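You operate a simulated robot arm through the tools that you are given. There is no shell and no other tool. Be economical: measure what you need, move in short steps, check, and stop when the job is done.

You are at the controls of a simulated robot arm. One attempt, no reset.

JOB
Clip the white card down, rub out the smudge and colour the card's middle blue.
Fine: clip first; eraser and crayon back where they were. A coat counts when it lies all over at full strength: go over it till it gets no stronger. What is to be rubbed or washed off counts as gone when no trace of it is left.

The check looks at the end state, three seconds after you hand in, the way a careful person would. Anything else that was tipped, shoved, dropped, spilled or broken makes it a failure.

ROBOT AND FRAMES
A 6-joint arm with a two-finger parallel gripper, fixed in place. Base frame: the origin is at the foot of the arm, x ahead of it, y to its left, z up; the work surface is at about z = 740. Units: mm, degrees, N and s.
With the tool pointing down near the work surface it reaches from about 200 to 640 mm from the base axis. Its first joint turns from -66.0 to 66.0 degrees. Payload 2.7 kg.
Tool frame: the origin (TCP) lies between the finger pads and is the grasp point; the fingertips stand 23 mm ahead of it; z points along the fingers, y is the line along which they close. The gripper opens to 94 mm. The fingers are 38 mm wide and 10 mm thick; the gripper's body (54 by 96 mm) begins 39 mm behind the TCP.
Orientation is told as [roll, pitch, yaw] about the base's x, y, z axes, in that order, counted from this pose: with the fingers straight down and closing along the base's y, the tool's x points along the base's -x, its y along +y and its z along -z.

CONTROLS
- The arm moves only by the tool drive_tool. Its argument "plan" is a list that holds one entry, the list of rows, each a list of 7 numbers: the shift along the tool's x, y, z in mm, then the turn, a rotation vector about the tool's x, y, z in degrees, then the finger opening in mm, from 0 to 94. In form: [[[tx, ty, tz, rx, ry, rz, hand], ...]]. A call has 1 to 8 rows; each row shifts and turns the commanded pose from where the row before left it, along the tool's axes as they then stand. Rows are played at 5 a second. More than 50 mm and 8.6 degrees between two rows, or a gripper value outside its range, and nothing of the call is played. A pose out of reach is approached as far as the arm can. The call stops where the force on the tool passes 70 N (or 10 N more than at its start, if that is more) or the arm is blocked; 0.2 s more then pass. The fingers move at their own pace (about 45 mm/s each) and stop on an object; they squeeze with about 44 N. The grip force told is the motor's: it shows also when the fingers shut on nothing. Time passes only in rows, and 0.2 s behind the last, so rows that do not move let the fingers close. It gives the time, the measured TCP pose, the force on the tool (base axes), the opening and the grip force at its end, in the units of the frame above (readings bear some noise), with the torque about the TCP (base axes, N m) and any sound that the robot's microphone picked up.
- Cameras (640 x 400 px; columns grow to the right, rows downward): "scene" is fixed at [68.4, -426.9, 1408.5]; the picture's right is [0.83, -0.55, 0.00], its down [-0.29, -0.44, -0.85] and it looks along [0.47, 0.71, -0.53] (base axes); focal length 319 px, centre (320, 200). "wrist" rides on the gripper at [86, 16, -74] in the tool frame; the picture's right is [-0.18, 0.98, 0.00], its down [-0.58, -0.11, -0.81] and it looks along [-0.79, -0.15, 0.59] (tool axes); focal length 243 px, centre (320, 200). There is no depth. A picture from a camera that has moved, and an enlarged one, comes with that camera's place and axes in the base frame and with its lens.
- get_image(camera): a new picture of that camera. No time passes.
- inspect(camera, box): a new picture of the part [left, top, right, bottom] of that camera's present view, enlarged. No time passes.
- finish_job(): hands the job in; it is judged then, once.

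Work in short steps. Places have to be worked out from the pictures, the camera data and where the tool is seen: move nearer, look again, correct. Check each grasp and each placing, and mend what went wrong. You have 120 turns and 64 pictures in all, those below and enlarged ones among them. Open the gripper and draw the arm clear of the work before you hand the job in, unless the task says otherwise.

The tools are called as name(argument=value, ...) on one line, values as JSON. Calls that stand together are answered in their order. drive_tool: Moves the arm, as the interface text tells. Its arguments: {"type":"object","properties":{"plan":{"type":"array"}},"required":["plan"]} The other tools are called the same way: get_image (camera) takes a picture; inspect (camera, box) takes an enlarged picture of a part of a camera's view; finish_job () hands the job in.

At the start:

```text
t: 0.0
eef_pos: [278.7, 300.9, 1033.5]
tool_rot: [0.0, -0.1, 0.1]
wrist_force: [0.5, 0.4, 0.3]
ft_torque: [-0.02, 0.01, 0.0]
width: 93.9
grip_force: 0.1
```

scene: 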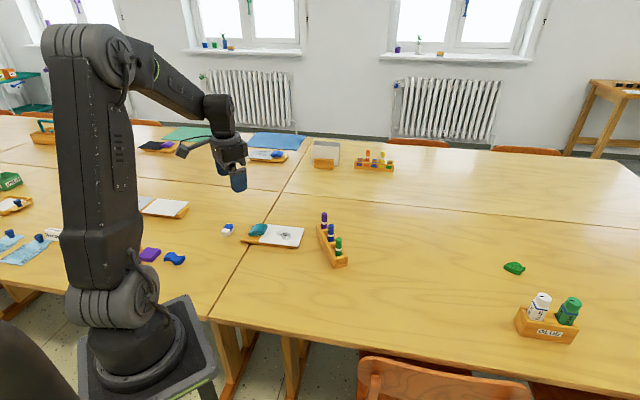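
wrist: 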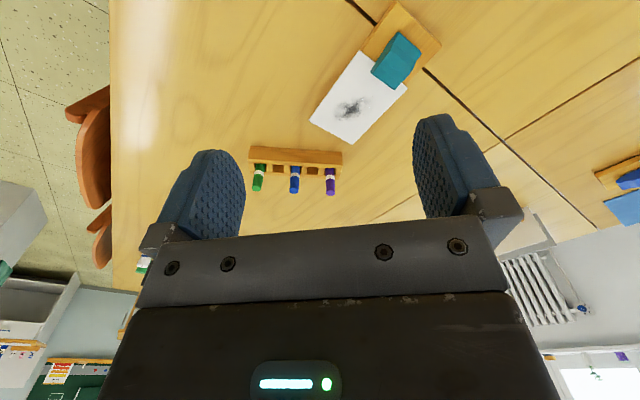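

I'll enlarge the work area to see the card, clip, eraser and crayons.

inspect(camera="scene", box=[210, 200, 370, 300])

inspect(camera="scene", box=[0, 130, 320, 330])

inspect(camera="wrist", box=[220, 0, 460, 200])

```text
4.00 times, centred on (290, 250) of scene
camera zoom: at [68.4, -426.9, 1408.5], right [0.83, -0.55, 0.0], down [-0.29, -0.44, -0.85], along [0.47, 0.71, -0.53], focal length 1275 px, centre (440, 0)
```

zoom: 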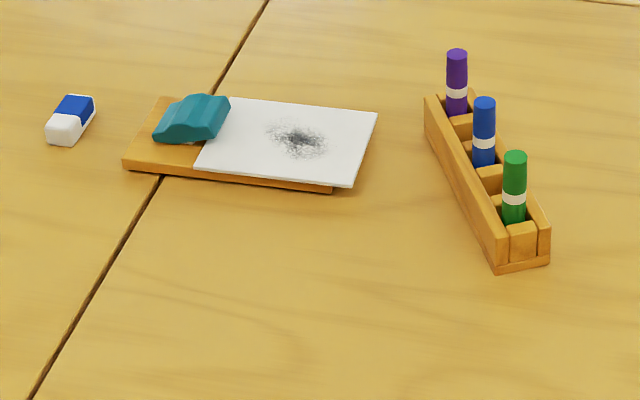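

```text
2.00 times, centred on (160, 230) of scene
camera zoom: at [68.4, -426.9, 1408.5], right [0.83, -0.55, 0.0], down [-0.29, -0.44, -0.85], along [0.47, 0.71, -0.53], focal length 637 px, centre (640, 140)
```

zoom: 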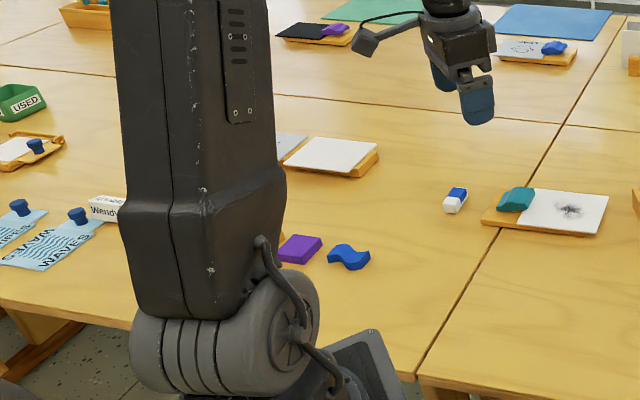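

```text
2.00 times, centred on (340, 100) of wrist
camera zoom: at [194.0, 317.4, 1106.7], right [0.18, 0.98, 0.0], down [0.58, -0.11, 0.81], along [0.79, -0.15, -0.59], focal length 485 px, centre (280, 400)
```

zoom: 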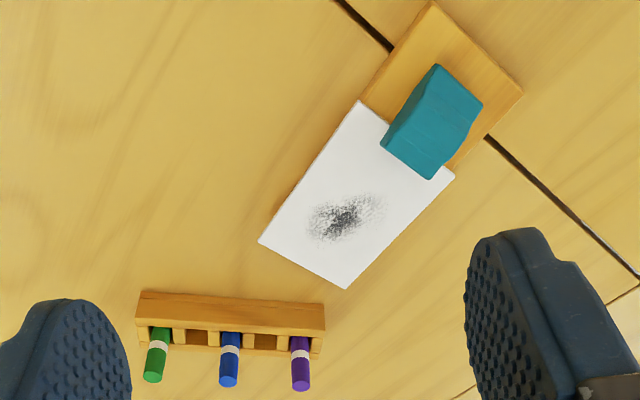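

The board with the smudged card lies at about 45°, with the smudge near (434,337), the clip near (364,387), the eraser near (286,467) and the blue crayon near (546,231). I'll move closer to look at how the clip stands.

drive_tool(plan=[[[-16, 19, 28, 0, 0, 0, 94], [-16, 19, 28, 0, 0, 0, 94], [-16, 19, 28, 0, 0, 0, 94], [-16, 19, 28, 0, 0, 0, 94]]])

get_image(camera="wrist")

```text
t: 1.0
eef_pos: [343.7, 375.6, 922.8]
tool_rot: [0.1, -0.2, 0.0]
wrist_force: [-0.2, 1.3, 0.2]
ft_torque: [0.02, 0.0, -0.02]
width: 93.9
grip_force: 0.1
```

```text
58 pictures are left
camera wrist: at [258.8, 393.0, 996.3], right [0.18, 0.98, 0.0], down [0.58, -0.11, 0.81], along [0.79, -0.15, -0.59], focal length 243 px, centre (320, 200)
```

wrist: 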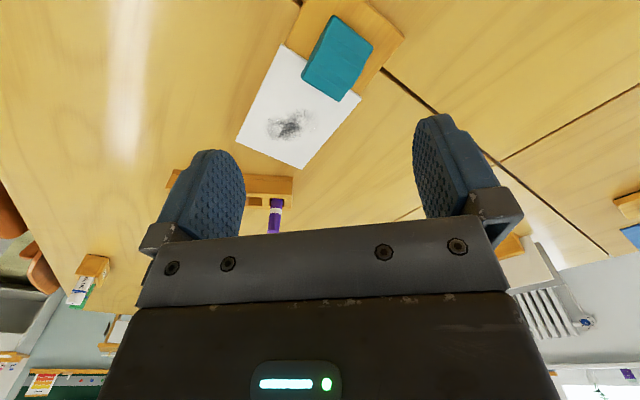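

inspect(camera="wrist", box=[230, 0, 420, 170])

inspect(camera="scene", box=[234, 210, 314, 260])

inspect(camera="scene", box=[245, 140, 295, 171])

```text
2.35 times, centred on (325, 85) of wrist
camera zoom: at [258.8, 393.0, 996.3], right [0.18, 0.98, 0.0], down [0.58, -0.11, 0.81], along [0.79, -0.15, -0.59], focal length 571 px, centre (308, 471)
```

zoom: 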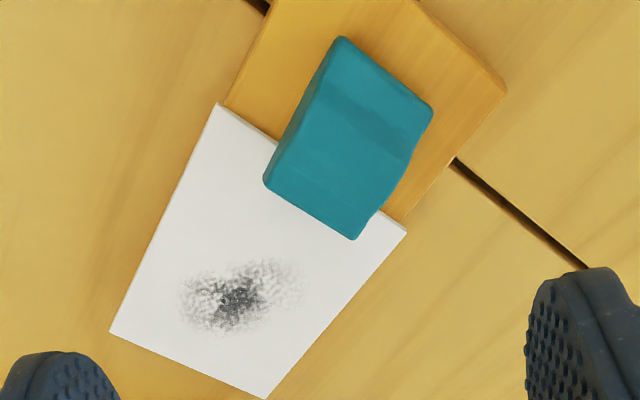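

```text
8.00 times, centred on (274, 235) of scene
camera zoom: at [68.4, -426.9, 1408.5], right [0.83, -0.55, 0.0], down [-0.29, -0.44, -0.85], along [0.47, 0.71, -0.53], focal length 2549 px, centre (688, -80)
```

zoom: 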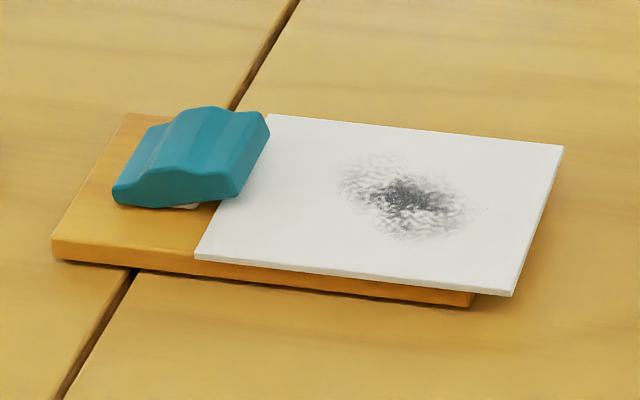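

```text
12.80 times, centred on (270, 156) of scene
camera zoom: at [68.4, -426.9, 1408.5], right [0.83, -0.55, 0.0], down [-0.29, -0.44, -0.85], along [0.47, 0.71, -0.53], focal length 4079 px, centre (960, 770)
```

zoom: 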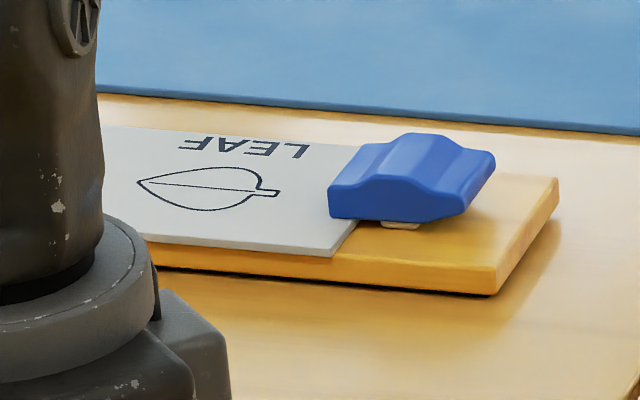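

The clip is a rocker: its far end is down on the board and its card end is raised (the blue example is rocked the other way). I'll turn the closed fingers to line up with the clip before pressing its card end.

drive_tool(plan=[[[0, 0, 10, 0, 0, -8, 0], [0, 0, 10, 0, 0, -8, 0], [0, 0, 10, 0, 0, -8, 0], [0, 0, 10, 0, 0, -8, 0], [0, 0, 10, 0, 0, -8, 0], [0, 0, 5, 0, 0, -7, 0]]])

get_image(camera="wrist")

```text
t: 2.4
eef_pos: [343.8, 376.1, 865.6]
tool_rot: [0.0, 0.1, 47.1]
wrist_force: [-0.5, -0.8, 0.0]
ft_torque: [-0.01, 0.02, -0.01]
width: 0.2
grip_force: 33.6
```

```text
54 pictures are left
camera wrist: at [273.1, 324.4, 940.0], right [-0.59, 0.8, 0.0], down [0.48, 0.35, 0.81], along [0.65, 0.48, -0.59], focal length 243 px, centre (320, 200)
```

wrist: 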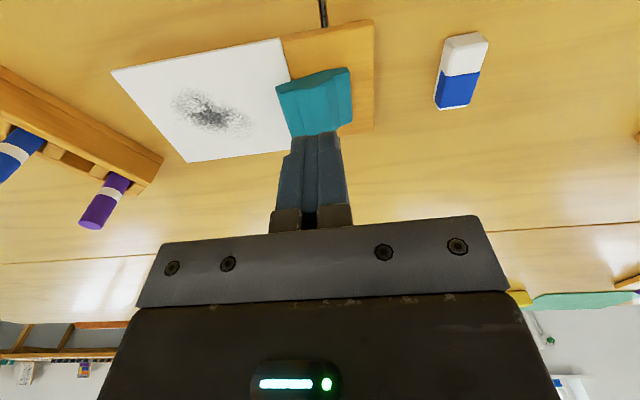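

Measured from this nearer view, the clip's card-end edge centres on (380,369). I'll go above a point 8 mm inside it and down to tip height 790.

drive_tool(plan=[[[-10, -11.3, 0, 0, 0, 0, 0], [-9.7, -11.3, 0, 0, 0, 0, 0], [0, 0, 27, 0, 0, 0, 0], [0, 0, 27, 0, 0, 0, 0]]])

inspect(camera="scene", box=[234, 210, 314, 260])

```text
t: 3.4
eef_pos: [375.3, 374.3, 813.4]
tool_rot: [0.0, 0.0, 47.0]
wrist_force: [0.4, -0.6, -0.3]
ft_torque: [0.02, -0.03, -0.02]
width: 0.0
grip_force: 42.6
```

```text
8.00 times, centred on (274, 235) of scene
camera zoom: at [68.4, -426.9, 1408.5], right [0.83, -0.55, 0.0], down [-0.29, -0.44, -0.85], along [0.47, 0.71, -0.53], focal length 2549 px, centre (688, -80)
```

zoom: 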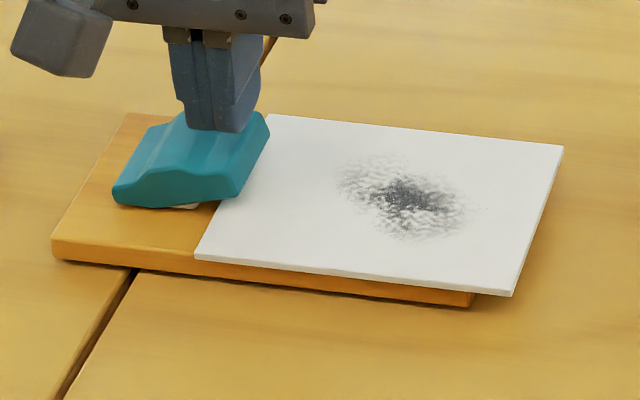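

The fingers are above the card-side end. I'll press down in small rows, watching the force.

drive_tool(plan=[[[0, 0, 4, 0, 0, 0, 0], [0, 0, 4, 0, 0, 0, 0], [0, 0, 3, 0, 0, 0, 0], [0, 0, 3, 0, 0, 0, 0]]])

```text
t: 4.4
eef_pos: [372.4, 375.2, 797.6]
tool_rot: [0.0, 0.0, 47.1]
wrist_force: [-1.1, -0.2, -0.1]
ft_torque: [0.0, -0.01, 0.02]
width: 0.3
grip_force: 41.8
```

No contact yet (tip at about 775). I'll continue down.

drive_tool(plan=[[[0, 0, 3, 0, 0, 0, 0], [0, 0, 3, 0, 0, 0, 0], [0, 0, 2, 0, 0, 0, 0]]])

```text
t: 5.2
eef_pos: [374.1, 376.2, 795.7]
tool_rot: [0.0, -0.3, 47.0]
wrist_force: [-19.3, -19.5, 57.1]
ft_torque: [-0.51, 0.86, 0.1]
width: 0.0
grip_force: 42.3
```

Contact with 57 N at tip height 773, so the rocker is resisting. I'll look before pressing harder.

inspect(camera="scene", box=[234, 210, 314, 260])

```text
8.00 times, centred on (274, 235) of scene
camera zoom: at [67.3, -428.0, 1408.2], right [0.83, -0.55, 0.0], down [-0.29, -0.44, -0.85], along [0.47, 0.71, -0.53], focal length 2549 px, centre (688, -80)
```

zoom: 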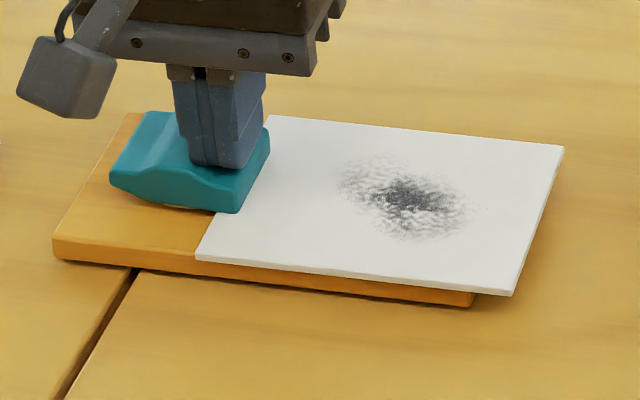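

The clip has rocked over: its far end is up and its card end is on the card. I'll lift off and check that it stays.

drive_tool(plan=[[[0, 0, -10, 0, 0, 0, 0], [0, 0, -40, 0, 0, 0, 0], [0, 0, -40, 0, 0, 0, 0], [0, 0, -20, 0, 0, 0, 0]]])

inspect(camera="scene", box=[234, 210, 314, 260])

inspect(camera="wrist", box=[90, 0, 490, 250])

```text
t: 6.2
eef_pos: [373.7, 375.1, 899.8]
tool_rot: [0.0, 0.0, 47.0]
wrist_force: [0.4, -0.3, 0.6]
ft_torque: [0.02, -0.01, 0.04]
width: 0.1
grip_force: 42.2
```

```text
8.00 times, centred on (274, 235) of scene
camera zoom: at [68.4, -426.9, 1408.5], right [0.83, -0.55, 0.0], down [-0.29, -0.44, -0.85], along [0.47, 0.71, -0.53], focal length 2549 px, centre (688, -80)
```

zoom: 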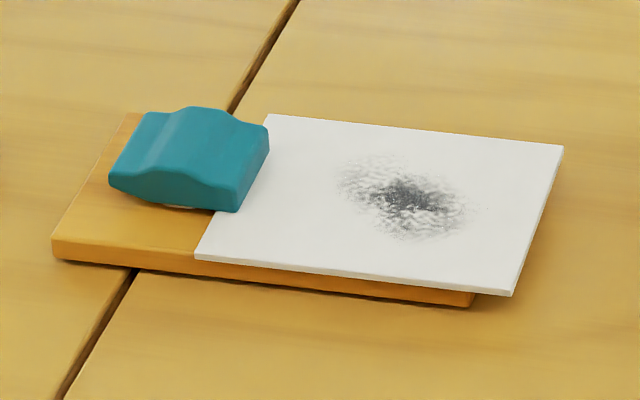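

```text
1.60 times, centred on (290, 125) of wrist
camera zoom: at [303.7, 324.2, 973.6], right [-0.59, 0.81, 0.0], down [0.48, 0.35, 0.81], along [0.65, 0.48, -0.59], focal length 388 px, centre (368, 320)
```

zoom: 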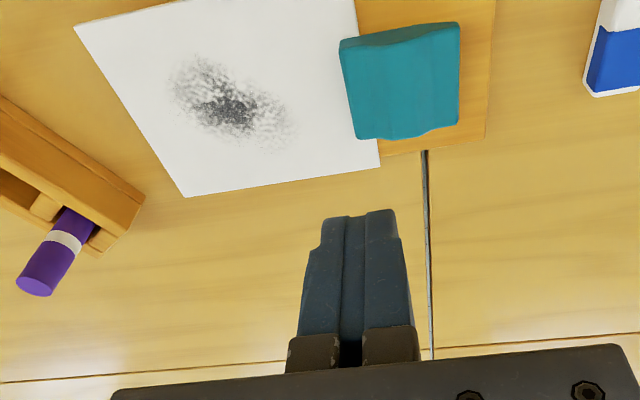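

The clip holds in its new position without spring-back. Next I'll move over to the eraser, with the gripper opening, to measure it.

drive_tool(plan=[[[-2, 40, 0, 0, 0, 0, 60], [-2, 40, 0, 0, 0, 0, 60], [-2, 40, 10, 0, 0, 0, 60], [0, 0, 20, 0, 0, 0, 60]]])

get_image(camera="wrist")

inspect(camera="scene", box=[208, 210, 248, 235])

```text
t: 7.2
eef_pos: [291.7, 462.9, 870.6]
tool_rot: [0.0, 0.0, 46.8]
wrist_force: [0.1, -0.6, 0.1]
ft_torque: [0.02, 0.03, 0.02]
width: 59.9
grip_force: 0.1
```

```text
49 pictures are left
camera wrist: at [222.4, 410.9, 945.1], right [-0.59, 0.81, 0.0], down [0.48, 0.35, 0.81], along [0.65, 0.48, -0.59], focal length 243 px, centre (320, 200)
```

wrist: 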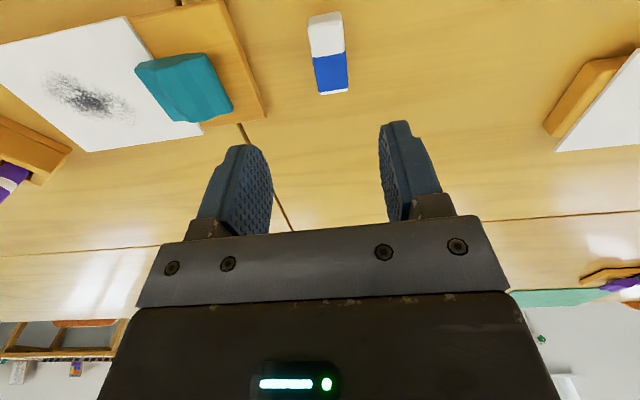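

```text
16.00 times, centred on (228, 222) of scene
camera zoom: at [68.4, -426.8, 1408.5], right [0.83, -0.55, 0.0], down [-0.29, -0.44, -0.85], along [0.47, 0.71, -0.53], focal length 5099 px, centre (1792, -160)
```

zoom: 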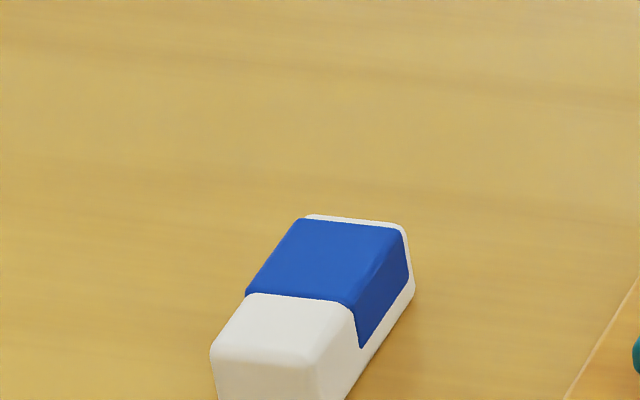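

The eraser measures about 53×22 mm, is centred near (283,466) with its long axis at about 45°, and its bare white underside is the rubbing face. I'll align over it and go partway down.

drive_tool(plan=[[[3.8, 8.2, 0, 0, 0, 2, 50], [0, 0, 35, 0, 0, 0, 50], [0, 0, 33, 0, 0, 0, 50]]])

get_image(camera="wrist")

inspect(camera="scene", box=[204, 202, 252, 240])

```text
t: 8.0
eef_pos: [283.1, 462.6, 801.1]
tool_rot: [0.2, -0.1, 44.9]
wrist_force: [-0.7, -0.4, -0.4]
ft_torque: [0.02, 0.01, -0.03]
width: 50.1
grip_force: 0.0
```

```text
47 pictures are left
camera wrist: at [211.7, 413.2, 875.0], right [-0.56, 0.83, 0.0], down [0.49, 0.33, 0.81], along [0.66, 0.46, -0.59], focal length 243 px, centre (320, 200)
```

wrist: 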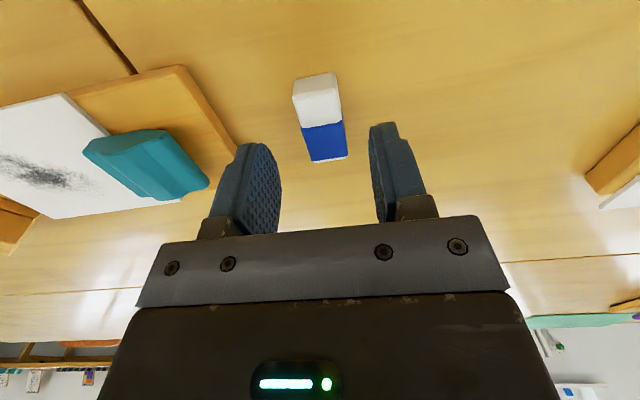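

```text
10.53 times, centred on (228, 221) of scene
camera zoom: at [68.4, -426.9, 1408.5], right [0.83, -0.55, 0.0], down [-0.29, -0.44, -0.85], along [0.47, 0.71, -0.53], focal length 3354 px, centre (1288, -21)
```

zoom: 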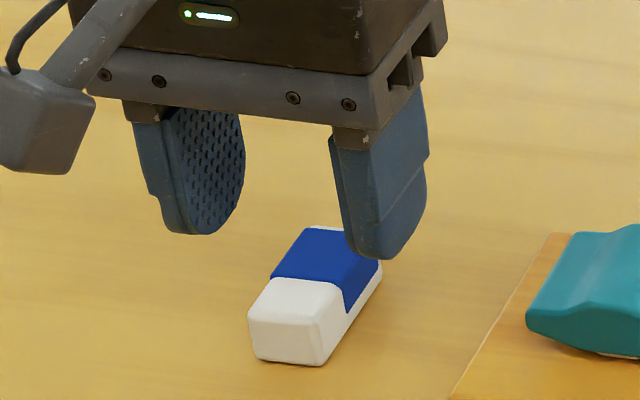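

It's aligned (eraser centre (282.5,465), about 15 mm tall). I'll descend to tip height of about 746 and close.

drive_tool(plan=[[[-1.3, 2.1, 12, 0, 0, 0, 50], [0, 0, 12, 0, 0, 0, 50], [0, 0, 8, 0, 0, 0, 50], [0, 0, 0, 0, 0, 0, 50], [0, 0, 0, 0, 0, 0, 15], [0, 0, 0, 0, 0, 0, 15], [0, 0, 0, 0, 0, 0, 15]]])

inspect(camera="scene", box=[204, 202, 252, 240])

```text
t: 9.6
eef_pos: [285.7, 464.0, 768.9]
tool_rot: [-0.1, 0.0, 45.0]
wrist_force: [0.0, 0.9, 1.7]
ft_torque: [-0.01, 0.01, -0.07]
width: 22.5
grip_force: 43.9
out of reach, approached as far as the arm can: row 1
```

```text
10.53 times, centred on (228, 221) of scene
camera zoom: at [68.4, -426.9, 1408.5], right [0.83, -0.55, 0.0], down [-0.29, -0.44, -0.85], along [0.47, 0.71, -0.53], focal length 3354 px, centre (1288, -21)
```

zoom: 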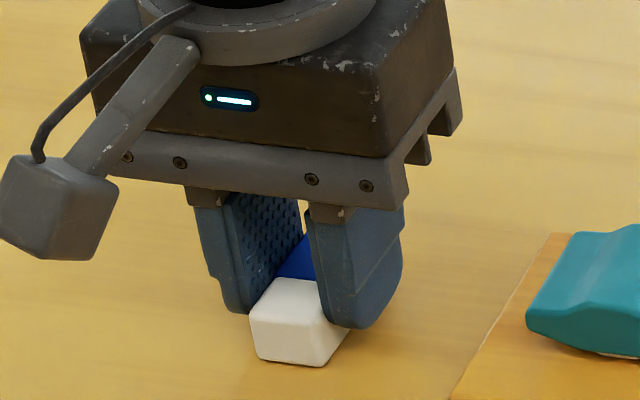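

The grasp is good (22.5 mm). I note the eraser's home TCP as (285.7,464.0,768.9), yaw 45. I'll lift it and carry it over the smudge.

drive_tool(plan=[[[0, 0, -30, 0, 0, 0, 15], [0, 0, -45, 0, 0, 0, 15], [-1, -41, 0, 0, 0, 0, 15], [-1, -41, 0, 0, 0, 0, 15], [-1, -41, 0, 0, 0, 0, 15], [-1, -41, 0, 0, 0, 0, 15], [0, -40, 0, 0, 0, 0, 15]]])

get_image(camera="wrist")

```text
t: 11.2
eef_pos: [430.8, 322.9, 843.8]
tool_rot: [-0.1, 0.0, 45.1]
wrist_force: [-1.0, -0.8, -1.1]
ft_torque: [0.02, 0.07, 0.03]
width: 22.4
grip_force: 43.8
```

```text
44 pictures are left
camera wrist: at [359.3, 274.3, 918.3], right [-0.56, 0.83, 0.0], down [0.49, 0.33, 0.81], along [0.67, 0.46, -0.59], focal length 243 px, centre (320, 200)
```

wrist: 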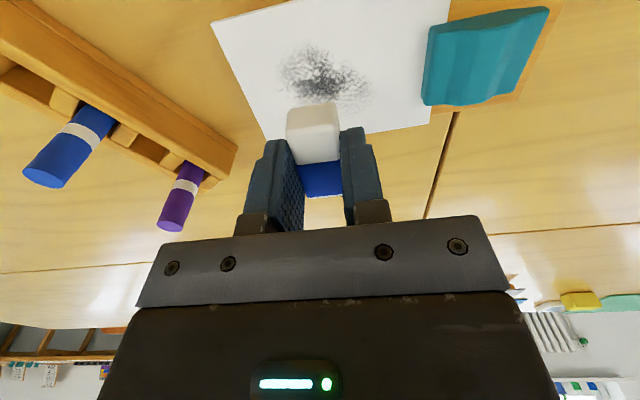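

The smudge centre is at about (428,325). I'll lower gently to find contact.

drive_tool(plan=[[[0, 0, 30, 0, 0, 0, 15], [0, 0, 20, 0, 0, 0, 15], [0, 0, 4, 0, 0, 0, 15], [0, 0, 3, 0, 0, 0, 15], [0, 0, 3, 0, 0, 0, 15]]])

```text
t: 12.4
eef_pos: [432.4, 324.7, 787.1]
tool_rot: [0.0, -0.3, 45.1]
wrist_force: [-11.3, -9.5, 35.2]
ft_torque: [-0.4, 0.5, 0.01]
width: 22.4
grip_force: 44.1
```

Contact at TCP z≈787 with 35 N, so the card surface is at about 757. I'll ease off a little and rub along the card's long axis.

drive_tool(plan=[[[0, 12, -1, 0, 0, 0, 15], [0, 12, 0, 0, 0, 0, 15], [0, 6, 0, 0, 0, 0, 15], [0, -15, 0, 0, 0, 0, 15], [0, -15, 0, 0, 0, 0, 15], [0, -15, 0, 0, 0, 0, 15], [0, -15, 0, 0, 0, 0, 15], [0, -8, 0, 0, 0, 0, 15]]])

inspect(camera="scene", box=[234, 205, 330, 265])

```text
t: 14.2
eef_pos: [458.4, 297.5, 787.5]
tool_rot: [0.1, -0.2, 44.9]
wrist_force: [-5.9, 7.3, 26.8]
ft_torque: [0.21, 0.33, -0.05]
width: 22.5
grip_force: 43.5
```

```text
6.67 times, centred on (282, 235) of scene
camera zoom: at [67.9, -427.0, 1408.5], right [0.83, -0.55, 0.0], down [-0.29, -0.44, -0.85], along [0.47, 0.71, -0.53], focal length 2124 px, centre (573, -33)
```

zoom: 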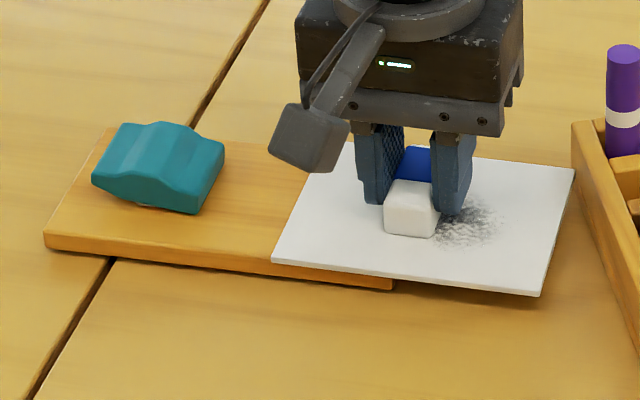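

The rub dragged the card out from under the clip, so the clip was not truly gripping. I'll lift off now and look closely.

drive_tool(plan=[[[0, 0, -10, 0, 0, 0, 15], [0, 0, -40, 0, 0, 0, 15], [0, 0, -40, 0, 0, 0, 15]]])

inspect(camera="scene", box=[234, 210, 298, 250])

get_image(camera="wrist")

```text
t: 15.0
eef_pos: [458.0, 296.2, 875.1]
tool_rot: [0.0, 0.0, 44.9]
wrist_force: [0.1, 0.7, -0.5]
ft_torque: [0.02, 0.0, 0.03]
width: 22.7
grip_force: 44.1
```

```text
10.00 times, centred on (266, 230) of scene
camera zoom: at [68.4, -426.9, 1408.5], right [0.83, -0.55, 0.0], down [-0.29, -0.44, -0.85], along [0.47, 0.71, -0.53], focal length 3187 px, centre (860, -100)
```

zoom: 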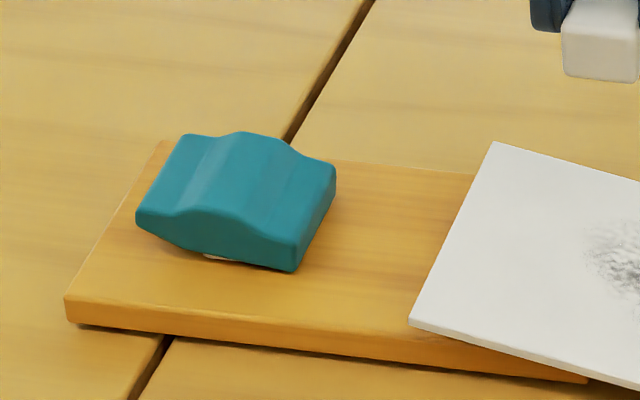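

```text
41 pictures are left
camera wrist: at [386.2, 246.9, 950.4], right [-0.56, 0.83, 0.0], down [0.49, 0.33, 0.81], along [0.67, 0.45, -0.59], focal length 243 px, centre (320, 200)
```

wrist: 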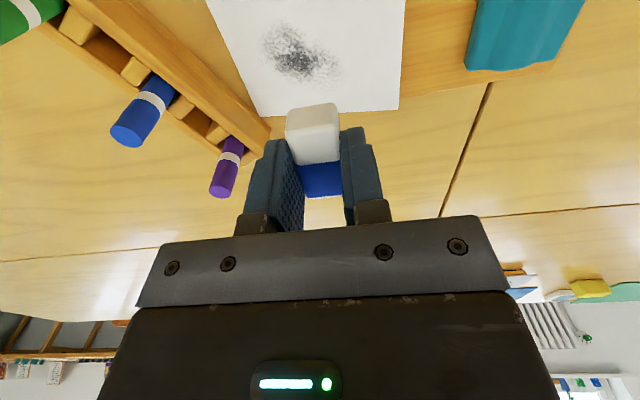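

The clip did rock, but the card slid out about 45 mm towards the tray and may be tipping over the board's end. I'll inspect that before touching it.

inspect(camera="scene", box=[268, 218, 332, 258])

```text
10.00 times, centred on (300, 238) of scene
camera zoom: at [68.4, -426.9, 1408.5], right [0.83, -0.55, 0.0], down [-0.29, -0.44, -0.85], along [0.47, 0.71, -0.53], focal length 3187 px, centre (520, -180)
```

zoom: 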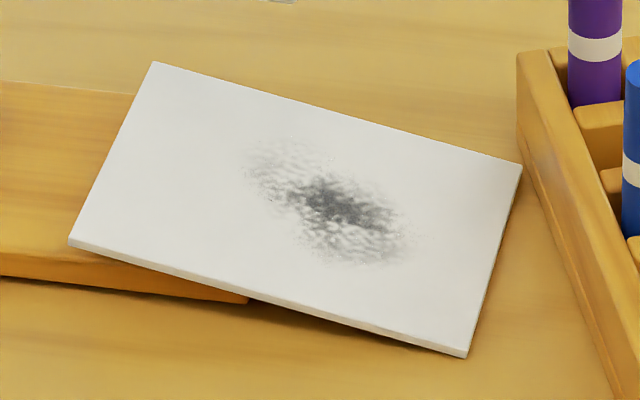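

The card's far end droops off the board onto the table. I'll press its near-clip part flat with the eraser, about 25 mm in from its edge and over the board, then drag it back towards the clip.

drive_tool(plan=[[[-7, 32.5, 0, 0, 0, 0, 15], [0, 0, 35, 0, 0, 0, 15], [0, 0, 30, 0, 0, 0, 15], [0, 0, 12, 0, 0, 0, 15], [0, 0, 6, 0, 0, 0, 15], [0, 0, 4, 0, 0, 0, 15]]])

inspect(camera="scene", box=[234, 205, 330, 265])

```text
t: 16.4
eef_pos: [439.8, 325.6, 788.2]
tool_rot: [0.0, -0.1, 45.0]
wrist_force: [0.3, -0.1, -0.8]
ft_torque: [0.0, 0.01, 0.02]
width: 22.4
grip_force: 43.8
```

```text
6.67 times, centred on (282, 235) of scene
camera zoom: at [68.4, -426.9, 1408.5], right [0.83, -0.55, 0.0], down [-0.29, -0.44, -0.85], along [0.47, 0.71, -0.53], focal length 2124 px, centre (573, -33)
```

zoom: 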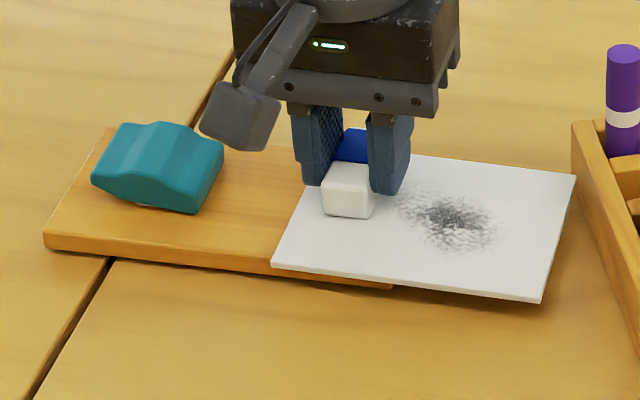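

The card now lies nearly flat under the eraser with little force. I'll press a bit more and drag 30 mm towards the clip.

drive_tool(plan=[[[0, 0, 2, 0, 0, 0, 15], [0, 0, 1.5, 0, 0, 0, 15], [0, 8, 0, 0, 0, 0, 15], [0, 8, 0, 0, 0, 0, 15], [0, 8, 0, 0, 0, 0, 15], [0, 6, 0, 0, 0, 0, 15]]])

inspect(camera="scene", box=[234, 205, 330, 265])

```text
t: 17.8
eef_pos: [419.0, 345.4, 786.5]
tool_rot: [0.0, -0.4, 44.9]
wrist_force: [7.2, -6.3, 24.6]
ft_torque: [-0.21, -0.15, 0.02]
width: 22.8
grip_force: 44.1
```

```text
6.67 times, centred on (282, 235) of scene
camera zoom: at [68.2, -427.3, 1408.4], right [0.83, -0.55, 0.0], down [-0.29, -0.44, -0.85], along [0.47, 0.71, -0.53], focal length 2124 px, centre (573, -33)
```

zoom: 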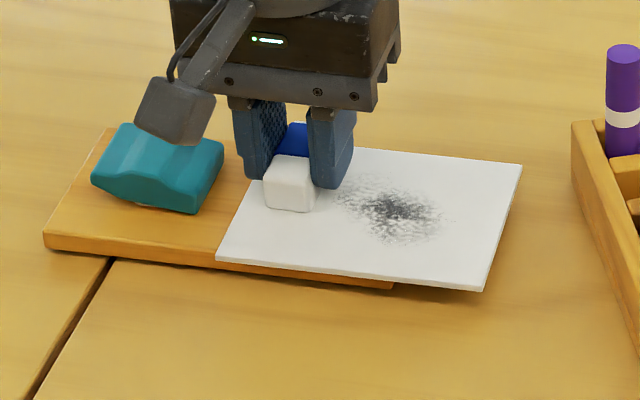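

The card followed cleanly and sits stably on the board, about 20 mm short of the clip. Next I'll rock the clip open by pressing its far end, using the eraser gently, so I'm moving above it.

drive_tool(plan=[[[0, 0, -10, 0, 0, 0, 15], [0, 0, -38, 0, 0, 0, 15], [5, 43, 0, 0, 0, 0, 15], [5.9, 43.7, 0, 0, 0, 0, 15], [0, 0, 15, 0, 0, 0, 15]]])

inspect(camera="scene", box=[230, 205, 294, 245])

```text
t: 19.0
eef_pos: [350.9, 400.3, 818.0]
tool_rot: [0.0, 0.0, 44.9]
wrist_force: [0.2, -0.1, 0.1]
ft_torque: [0.0, -0.02, -0.01]
width: 22.2
grip_force: 43.7
```

```text
10.00 times, centred on (262, 225) of scene
camera zoom: at [68.4, -426.8, 1408.5], right [0.83, -0.55, 0.0], down [-0.29, -0.44, -0.85], along [0.47, 0.71, -0.53], focal length 3187 px, centre (900, -50)
```

zoom: 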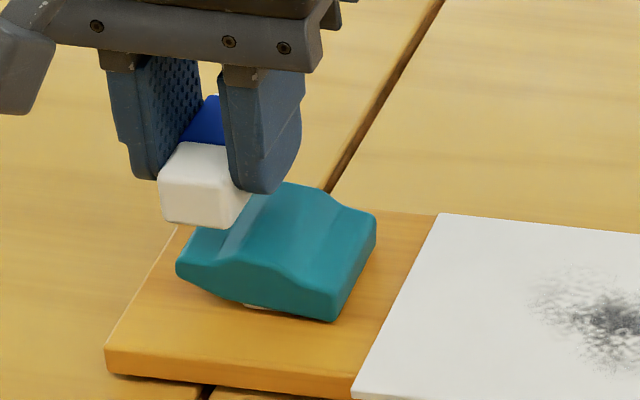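

With the eraser in hand, a finger would land on the clip's hump, so this isn't a clean press. I'll put the eraser back at its home first and use the bare closed fingertips.

drive_tool(plan=[[[0, 0, -15, 0, 0, 0, 15], [0.5, 45, 0, 0, 0, 0, 15], [0.6, 46, 0, 0, 0, 0, 15], [0, 0, 40, 0, 0, 0, 15], [0, 0, 18, 0, 0, 0, 15], [0, 0, 5, 0, 0, 0, 15]]])

```text
t: 20.4
eef_pos: [284.2, 462.0, 770.4]
tool_rot: [0.0, -0.2, 45.0]
wrist_force: [-0.1, -0.2, -0.2]
ft_torque: [0.02, 0.03, -0.01]
width: 22.6
grip_force: 43.9
```

At the home spot and 1–2 mm above the table. I'll lower the last bit, release and rise.

drive_tool(plan=[[[0, 0.7, 1.4, 0, 0, 0, 15], [0, 0, 0, 0, 0, 0, 40], [0, 0, 0, 0, 0, 0, 40], [0, 0, -30, 0, 0, 0, 40], [0, 0, -40, 0, 0, 0, 40], [0, -45, 0, 0, 0, 0, 0], [0, -45, 0, 0, 0, 0, 0]]])

get_image(camera="wrist")

inspect(camera="scene", box=[208, 205, 272, 245])

```text
t: 22.0
eef_pos: [345.3, 401.6, 837.7]
tool_rot: [-0.1, 0.0, 45.0]
wrist_force: [-0.1, 0.2, 0.9]
ft_torque: [0.02, 0.0, 0.02]
width: 0.0
grip_force: 13.1
```

```text
36 pictures are left
camera wrist: at [274.0, 352.9, 912.4], right [-0.56, 0.83, 0.0], down [0.49, 0.33, 0.81], along [0.67, 0.46, -0.59], focal length 243 px, centre (320, 200)
```

wrist: 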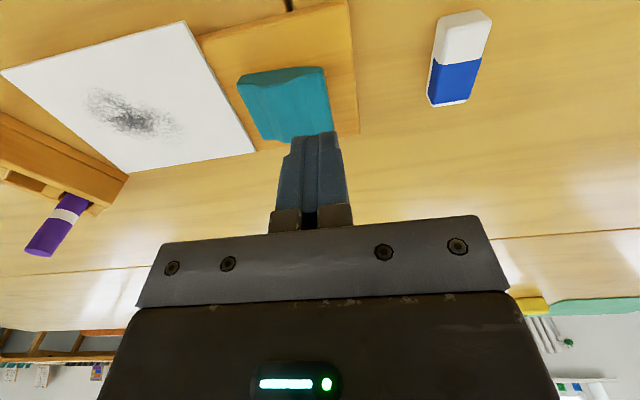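

```text
10.00 times, centred on (240, 225) of scene
camera zoom: at [68.4, -426.8, 1408.5], right [0.83, -0.55, 0.0], down [-0.29, -0.44, -0.85], along [0.47, 0.71, -0.53], focal length 3187 px, centre (1120, -50)
```

zoom: 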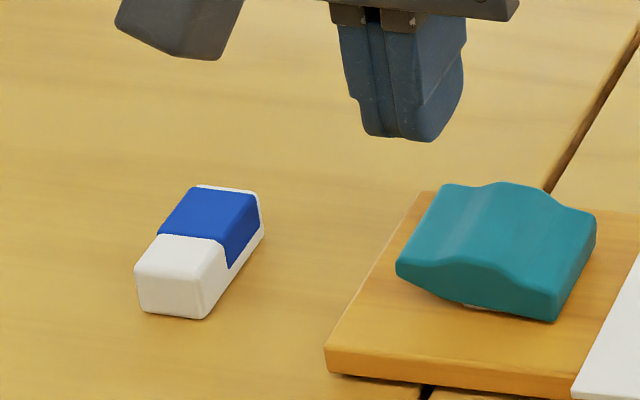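

The eraser is back in its spot. The fingertips are right above the clip's far end (edge centre (340,406)), so I'll press down to rock it open.

drive_tool(plan=[[[0, 0, 30, 0, 0, 0, 0], [0, 0, 4, 0, 0, 0, 0], [0, 0, 3, 0, 0, 0, 0], [0, 0, 3, 0, 0, 0, 0], [0, 0, 3, 0, 0, 0, 0], [0, 0, 2, 0, 0, 0, 0]]])

```text
t: 23.4
eef_pos: [346.5, 401.2, 792.0]
tool_rot: [0.0, -0.1, 45.0]
wrist_force: [-2.5, 2.9, 3.6]
ft_torque: [0.1, 0.02, 0.02]
width: 0.0
grip_force: 42.5
```

Light contact at 792. I'll keep pressing.

drive_tool(plan=[[[0, 0, 2, 0, 0, 0, 0], [0, 0, 2, 0, 0, 0, 0], [0, 0, 2, 0, 0, 0, 0], [0, 0, 2, 0, 0, 0, 0]]])

inspect(camera="scene", box=[230, 205, 294, 245])

```text
t: 24.4
eef_pos: [347.9, 402.0, 791.0]
tool_rot: [0.0, -0.5, 45.0]
wrist_force: [-19.5, -15.3, 62.7]
ft_torque: [-0.73, 0.06, -0.22]
width: 0.0
grip_force: 42.5
```

```text
10.00 times, centred on (262, 225) of scene
camera zoom: at [67.2, -428.0, 1408.2], right [0.83, -0.55, 0.0], down [-0.29, -0.44, -0.85], along [0.47, 0.71, -0.53], focal length 3187 px, centre (900, -50)
```

zoom: 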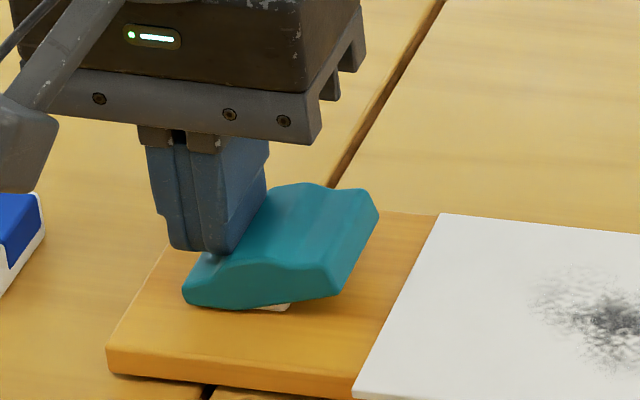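

The clip rocked open (card end up). Next I'll drag the card about 25 mm under it with the closed fingertips, pressing just inside its edge, clear of the smudge.

drive_tool(plan=[[[0, 0, -10, 0, 0, 0, 0], [0, 0, -38, 0, 0, 0, 0], [1.5, -45, 0, 0, 0, 0, 0], [1.5, -45, 0, 0, 0, 0, 0], [0, 0, 35, 0, 0, 0, 0]]])

inspect(camera="scene", box=[234, 205, 314, 255])

```text
t: 25.6
eef_pos: [409.1, 332.9, 796.1]
tool_rot: [0.0, 0.0, 45.1]
wrist_force: [0.6, -0.2, 0.0]
ft_torque: [-0.02, -0.03, -0.03]
width: 0.0
grip_force: 42.4
```

```text
8.00 times, centred on (274, 230) of scene
camera zoom: at [68.4, -426.9, 1408.5], right [0.83, -0.55, 0.0], down [-0.29, -0.44, -0.85], along [0.47, 0.71, -0.53], focal length 2549 px, centre (688, -40)
```

zoom: 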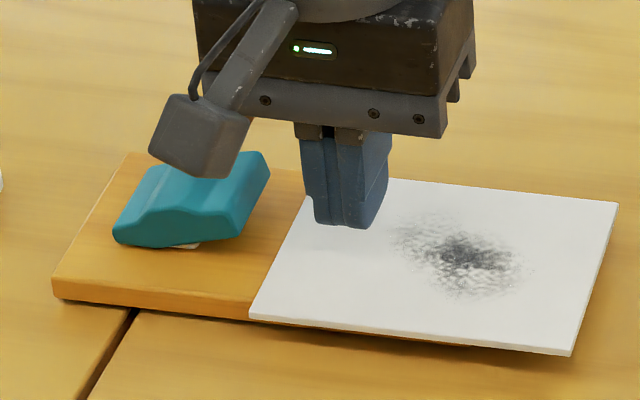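

The fingers are clear of the smudge and above the card. The card needs about 23 mm to reach its original place. I'll press and drag.

drive_tool(plan=[[[0, 0, 10, 0, 0, 0, 0], [0, 0, 3, 0, 0, 0, 0], [0, 0, 2, 0, 0, 0, 0]]])

```text
t: 26.4
eef_pos: [408.2, 333.9, 784.0]
tool_rot: [0.0, 0.1, 45.0]
wrist_force: [-0.6, 0.3, -0.3]
ft_torque: [0.01, 0.01, -0.01]
width: 0.0
grip_force: 42.9
```

drive_tool(plan=[[[0, 0, 2, 0, 0, 0, 0], [0, 0, 1.5, 0, 0, 0, 0], [0, 0, 1.5, 0, 0, 0, 0]]])

```text
t: 27.2
eef_pos: [408.6, 335.8, 781.5]
tool_rot: [0.0, -0.2, 45.0]
wrist_force: [-9.2, -8.3, 33.0]
ft_torque: [-0.32, 0.31, -0.04]
width: 0.3
grip_force: 42.6
```

Pressing at 33 N. I'll ease off 1 mm and drag 25 mm towards the clip.

drive_tool(plan=[[[0, 6, -1, 0, 0, 0, 0], [0, 7, 0, 0, 0, 0, 0], [0, 7, 0, 0, 0, 0, 0], [0, 5, 0, 0, 0, 0, 0]]])

inspect(camera="scene", box=[234, 205, 314, 255])

```text
t: 28.2
eef_pos: [392.4, 353.6, 781.0]
tool_rot: [0.0, -0.4, 45.0]
wrist_force: [7.9, -8.5, 29.2]
ft_torque: [-0.3, -0.08, 0.03]
width: 0.0
grip_force: 43.2
```

```text
8.00 times, centred on (274, 230) of scene
camera zoom: at [68.2, -427.4, 1408.3], right [0.83, -0.55, 0.0], down [-0.29, -0.44, -0.85], along [0.47, 0.71, -0.53], focal length 2549 px, centre (688, -40)
```

zoom: 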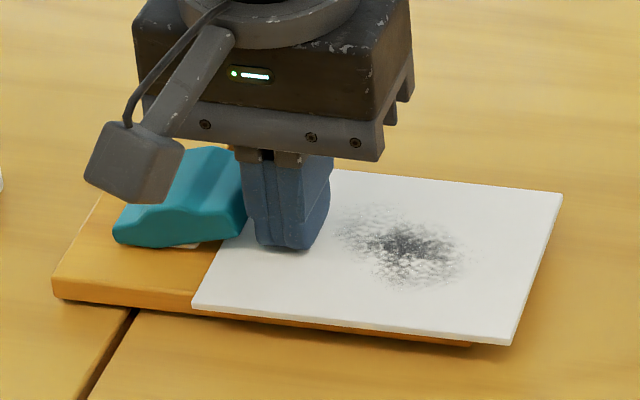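

The card is back under the clip's open end, about 4 mm off towards the camera. I'll nudge it sideways 4 mm and lift.

drive_tool(plan=[[[-2.5, 0, 0, 0, 0, 0, 0], [-2.5, 0, 0, 0, 0, 0, 0], [0, -1, -10, 0, 0, 0, 0], [0, 0, -40, 0, 0, 0, 0], [0, 0, -40, 0, 0, 0, 0]]])

inspect(camera="scene", box=[234, 205, 314, 255])

get_image(camera="wrist")

```text
t: 29.4
eef_pos: [395.9, 353.7, 867.2]
tool_rot: [0.1, 0.1, 45.1]
wrist_force: [-0.6, -0.3, -0.9]
ft_torque: [-0.03, -0.03, -0.02]
width: 0.0
grip_force: 42.7
```

```text
8.00 times, centred on (274, 230) of scene
camera zoom: at [68.4, -426.9, 1408.5], right [0.83, -0.55, 0.0], down [-0.29, -0.44, -0.85], along [0.47, 0.71, -0.53], focal length 2549 px, centre (688, -40)
```

zoom: 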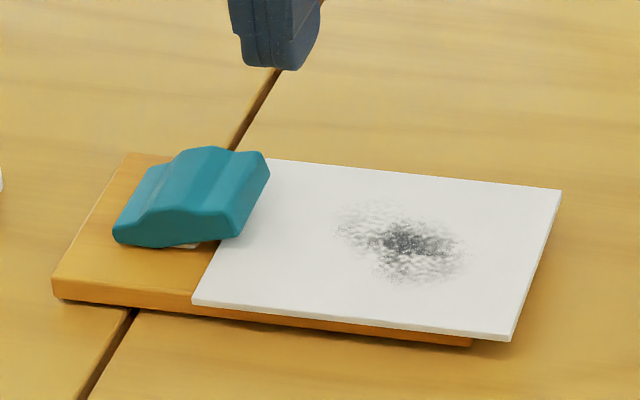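

```text
30 pictures are left
camera wrist: at [323.6, 304.6, 942.2], right [-0.56, 0.83, 0.0], down [0.49, 0.33, 0.81], along [0.67, 0.45, -0.59], focal length 243 px, centre (320, 200)
```

wrist: 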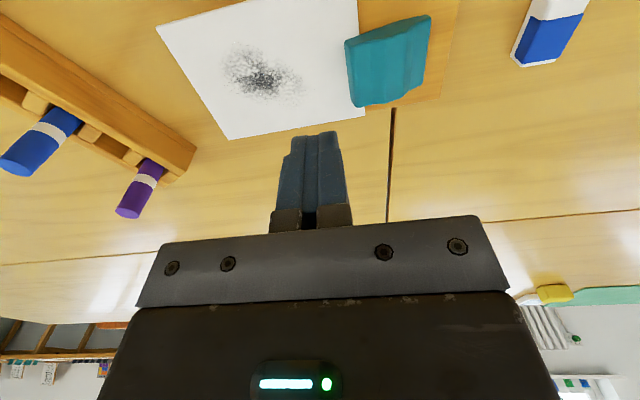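

The card is back in its original place under the clip. I'll close the clip again, pressing nearer its end and harder, and watch for a click.

drive_tool(plan=[[[-1, 27, 0, 0, 0, 0, 0], [0, 0, 35, 0, 0, 0, 0], [0, 0, 27, 0, 0, 0, 0], [0, 0, 3, 0, 0, 0, 0], [0, 0, 3, 0, 0, 0, 0], [0, 0, 3, 0, 0, 0, 0]]])

```text
t: 30.8
eef_pos: [375.9, 374.1, 798.0]
tool_rot: [0.0, 0.0, 45.0]
wrist_force: [0.1, -0.4, 1.1]
ft_torque: [0.03, 0.02, -0.02]
width: 0.0
grip_force: 42.5
```

drive_tool(plan=[[[0, 0, 2, 0, 0, 0, 0], [0, 0, 2, 0, 0, 0, 0]]])

```text
t: 31.4
eef_pos: [377.8, 375.3, 794.9]
tool_rot: [0.0, 0.0, 45.1]
wrist_force: [-5.1, -4.4, 12.8]
ft_torque: [-0.09, 0.23, 0.01]
width: 0.0
grip_force: 42.7
```

drive_tool(plan=[[[0, 0, 2, 0, 0, 0, 0], [0, 0, 2, 0, 0, 0, 0], [0, 0, 1.5, 0, 0, 0, 0], [0, 0, 1.5, 0, 0, 0, 0], [0, 0, 1.5, 0, 0, 0, 0]]])

inspect(camera="scene", box=[234, 210, 298, 250])

```text
t: 32.4
eef_pos: [377.2, 374.8, 795.8]
tool_rot: [0.0, -0.2, 45.0]
wrist_force: [-7.0, -5.1, 13.9]
ft_torque: [-0.22, 0.35, 0.04]
width: 0.2
grip_force: 42.5
stopped in row 4: the force on the tool passed its limit at 72 N (the readings are from after the stop); the commanded pose is now the measured one
```

```text
10.00 times, centred on (266, 230) of scene
camera zoom: at [68.1, -427.1, 1408.4], right [0.83, -0.55, 0.0], down [-0.29, -0.44, -0.85], along [0.47, 0.71, -0.53], focal length 3187 px, centre (860, -100)
```

zoom: 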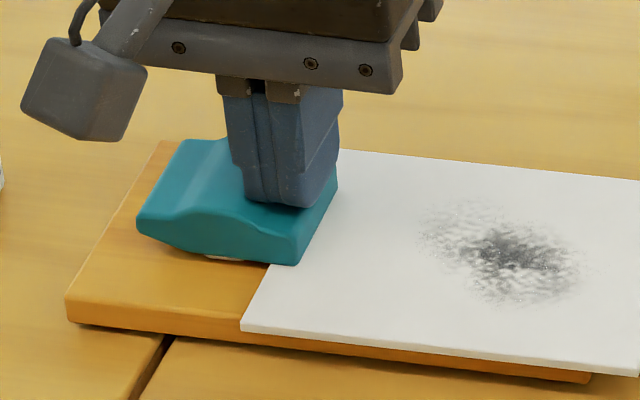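

The clip rests on the card and took 72 N without moving further, so it's closed. I'll fetch the eraser again, and this time rub with only light pressure.

drive_tool(plan=[[[0, 0, -15, 0, 0, 0, 0], [0, 0, -30, 0, 0, 0, 0], [0.8, 43, 0, 0, 0, 0, 50], [0.8, 43, 0, 0, 0, 0, 50], [0.7, 42, 0, 0, 0, 0, 50], [0, 0, 35, 0, 0, 0, 50], [0, 0, 0, 0, 0, 0, 50]]])

inspect(camera="scene", box=[204, 195, 300, 255])

```text
t: 34.0
eef_pos: [285.1, 465.7, 801.9]
tool_rot: [0.1, -0.2, 45.1]
wrist_force: [-0.2, -0.5, -0.4]
ft_torque: [-0.03, -0.01, -0.02]
width: 50.0
grip_force: 0.0
```

```text
6.67 times, centred on (252, 225) of scene
camera zoom: at [68.4, -426.9, 1408.5], right [0.83, -0.55, 0.0], down [-0.29, -0.44, -0.85], along [0.47, 0.71, -0.53], focal length 2124 px, centre (773, 33)
```

zoom: 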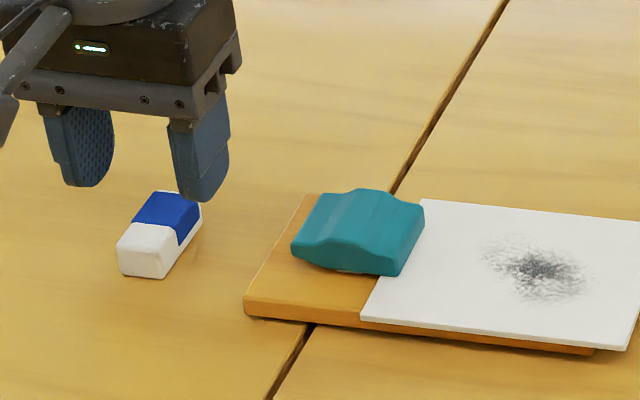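

The eraser sits between the fingers. I'll descend and grip, then lift and carry it to the smudge's clip-side area.

drive_tool(plan=[[[0, -1, 18, 0, 0, 0, 50], [0, 0, 14.5, 0, 0, 0, 50], [0, 0, 0, 0, 0, 0, 50], [0, 0, 0, 0, 0, 0, 15], [0, 0, 0, 0, 0, 0, 15], [0, 0, 0, 0, 0, 0, 15]]])

drive_tool(plan=[[[0, 0, -30, 0, 0, 0, 15], [0, 0, -40, 0, 0, 0, 15], [-1, -41, 0, 0, 0, 0, 15], [-1, -41, 0, 0, 0, 0, 15], [-1, -41, 0, 0, 0, 0, 15], [-1, -41, 0, 0, 0, 0, 15], [0, -41, 0, 0, 0, 0, 15]]])

get_image(camera="wrist")

```text
t: 35.4
eef_pos: [286.9, 464.3, 771.9]
tool_rot: [-0.1, -0.2, 45.0]
wrist_force: [0.4, 0.7, 0.7]
ft_torque: [-0.01, -0.03, -0.03]
width: 22.4
grip_force: 44.1
```

```text
t: 37.0
eef_pos: [437.4, 323.4, 841.0]
tool_rot: [0.0, -0.3, 45.0]
wrist_force: [0.5, -0.2, -0.3]
ft_torque: [0.02, -0.01, 0.01]
width: 22.6
grip_force: 44.4
```

```text
27 pictures are left
camera wrist: at [364.9, 274.3, 914.4], right [-0.57, 0.82, 0.0], down [0.49, 0.33, 0.81], along [0.67, 0.46, -0.59], focal length 243 px, centre (320, 200)
```

wrist: 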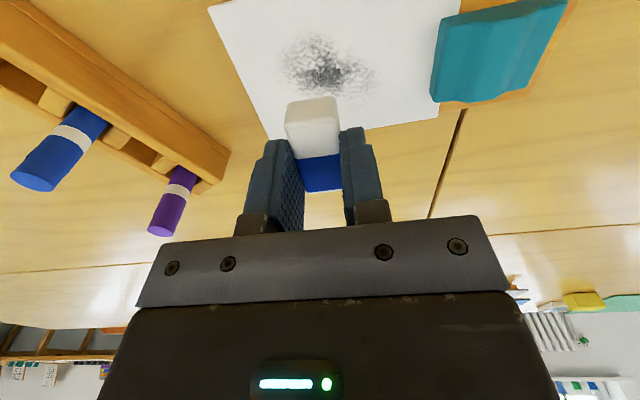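

The smudge centre is at about (425,323). I'll centre over it and come down slowly for a light touch.

drive_tool(plan=[[[8, 8.5, 30, 0, 0, 0, 15], [0, 0, 16, 0, 0, 0, 15], [0, 0, 2, 0, 0, 0, 15], [0, 0, 1, 0, 0, 0, 15], [0, 0, 1, 0, 0, 0, 15]]])

```text
t: 38.2
eef_pos: [423.7, 322.7, 791.6]
tool_rot: [0.0, -0.1, 45.1]
wrist_force: [0.2, 0.3, -0.2]
ft_torque: [0.04, 0.01, 0.0]
width: 22.7
grip_force: 44.2
```

drive_tool(plan=[[[0, 0, 1, 0, 0, 0, 15], [0, 0, 0.7, 0, 0, 0, 15]]])

```text
t: 38.8
eef_pos: [424.7, 323.5, 790.2]
tool_rot: [0.1, -0.2, 45.0]
wrist_force: [-3.4, -1.1, 4.6]
ft_torque: [-0.02, 0.09, 0.0]
width: 22.4
grip_force: 43.7
```

Light contact at 4.6 N. I'll make short rubbing strokes with slightly more pressure and check the card for creep.

drive_tool(plan=[[[0, 10, 0.3, 0, 0, 0, 15], [0, 10, 0, 0, 0, 0, 15], [0, -10, 0, 0, 0, 0, 15], [0, -10, 0, 0, 0, 0, 15], [0, -10, 0, 0, 0, 0, 15], [0, -10, 0, 0, 0, 0, 15], [0, 10, 0, 0, 0, 0, 15], [0, 10, 0, 0, 0, 0, 15]]])

inspect(camera="scene", box=[234, 205, 330, 265])

```text
t: 40.6
eef_pos: [423.9, 322.8, 789.5]
tool_rot: [-0.1, -0.3, 44.9]
wrist_force: [4.2, -5.3, 19.3]
ft_torque: [-0.18, -0.09, 0.03]
width: 22.4
grip_force: 43.6
```

```text
6.67 times, centred on (282, 235) of scene
camera zoom: at [68.2, -427.2, 1408.4], right [0.83, -0.55, 0.0], down [-0.29, -0.44, -0.85], along [0.47, 0.71, -0.53], focal length 2124 px, centre (573, -33)
```

zoom: 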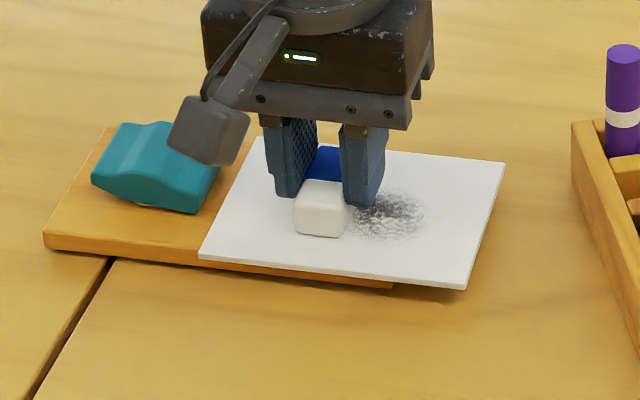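

The card crept again at about 19 N: the clip's hold is weak and the card slipped out. I'll reopen the clip (it toggles at only a few N, so the eraser can do it), push the card in deeper, and then rub lightly, towards the clip only.

drive_tool(plan=[[[0, 0, -15, 0, 0, 0, 15], [0, 0, -25, 0, 0, 0, 15], [0.3, 40, 0, 0, 0, 0, 15], [0.3, 40, 0, 0, 0, 0, 15], [0, 40, 0, 0, 0, 0, 15], [0, 0, 20, 0, 0, 0, 15], [0, 0, 6, 0, 0, 0, 15]]])

```text
t: 42.2
eef_pos: [336.8, 407.3, 803.6]
tool_rot: [0.0, -0.2, 45.1]
wrist_force: [-3.8, 0.3, 4.8]
ft_torque: [0.0, 0.03, -0.01]
width: 22.5
grip_force: 43.9
```

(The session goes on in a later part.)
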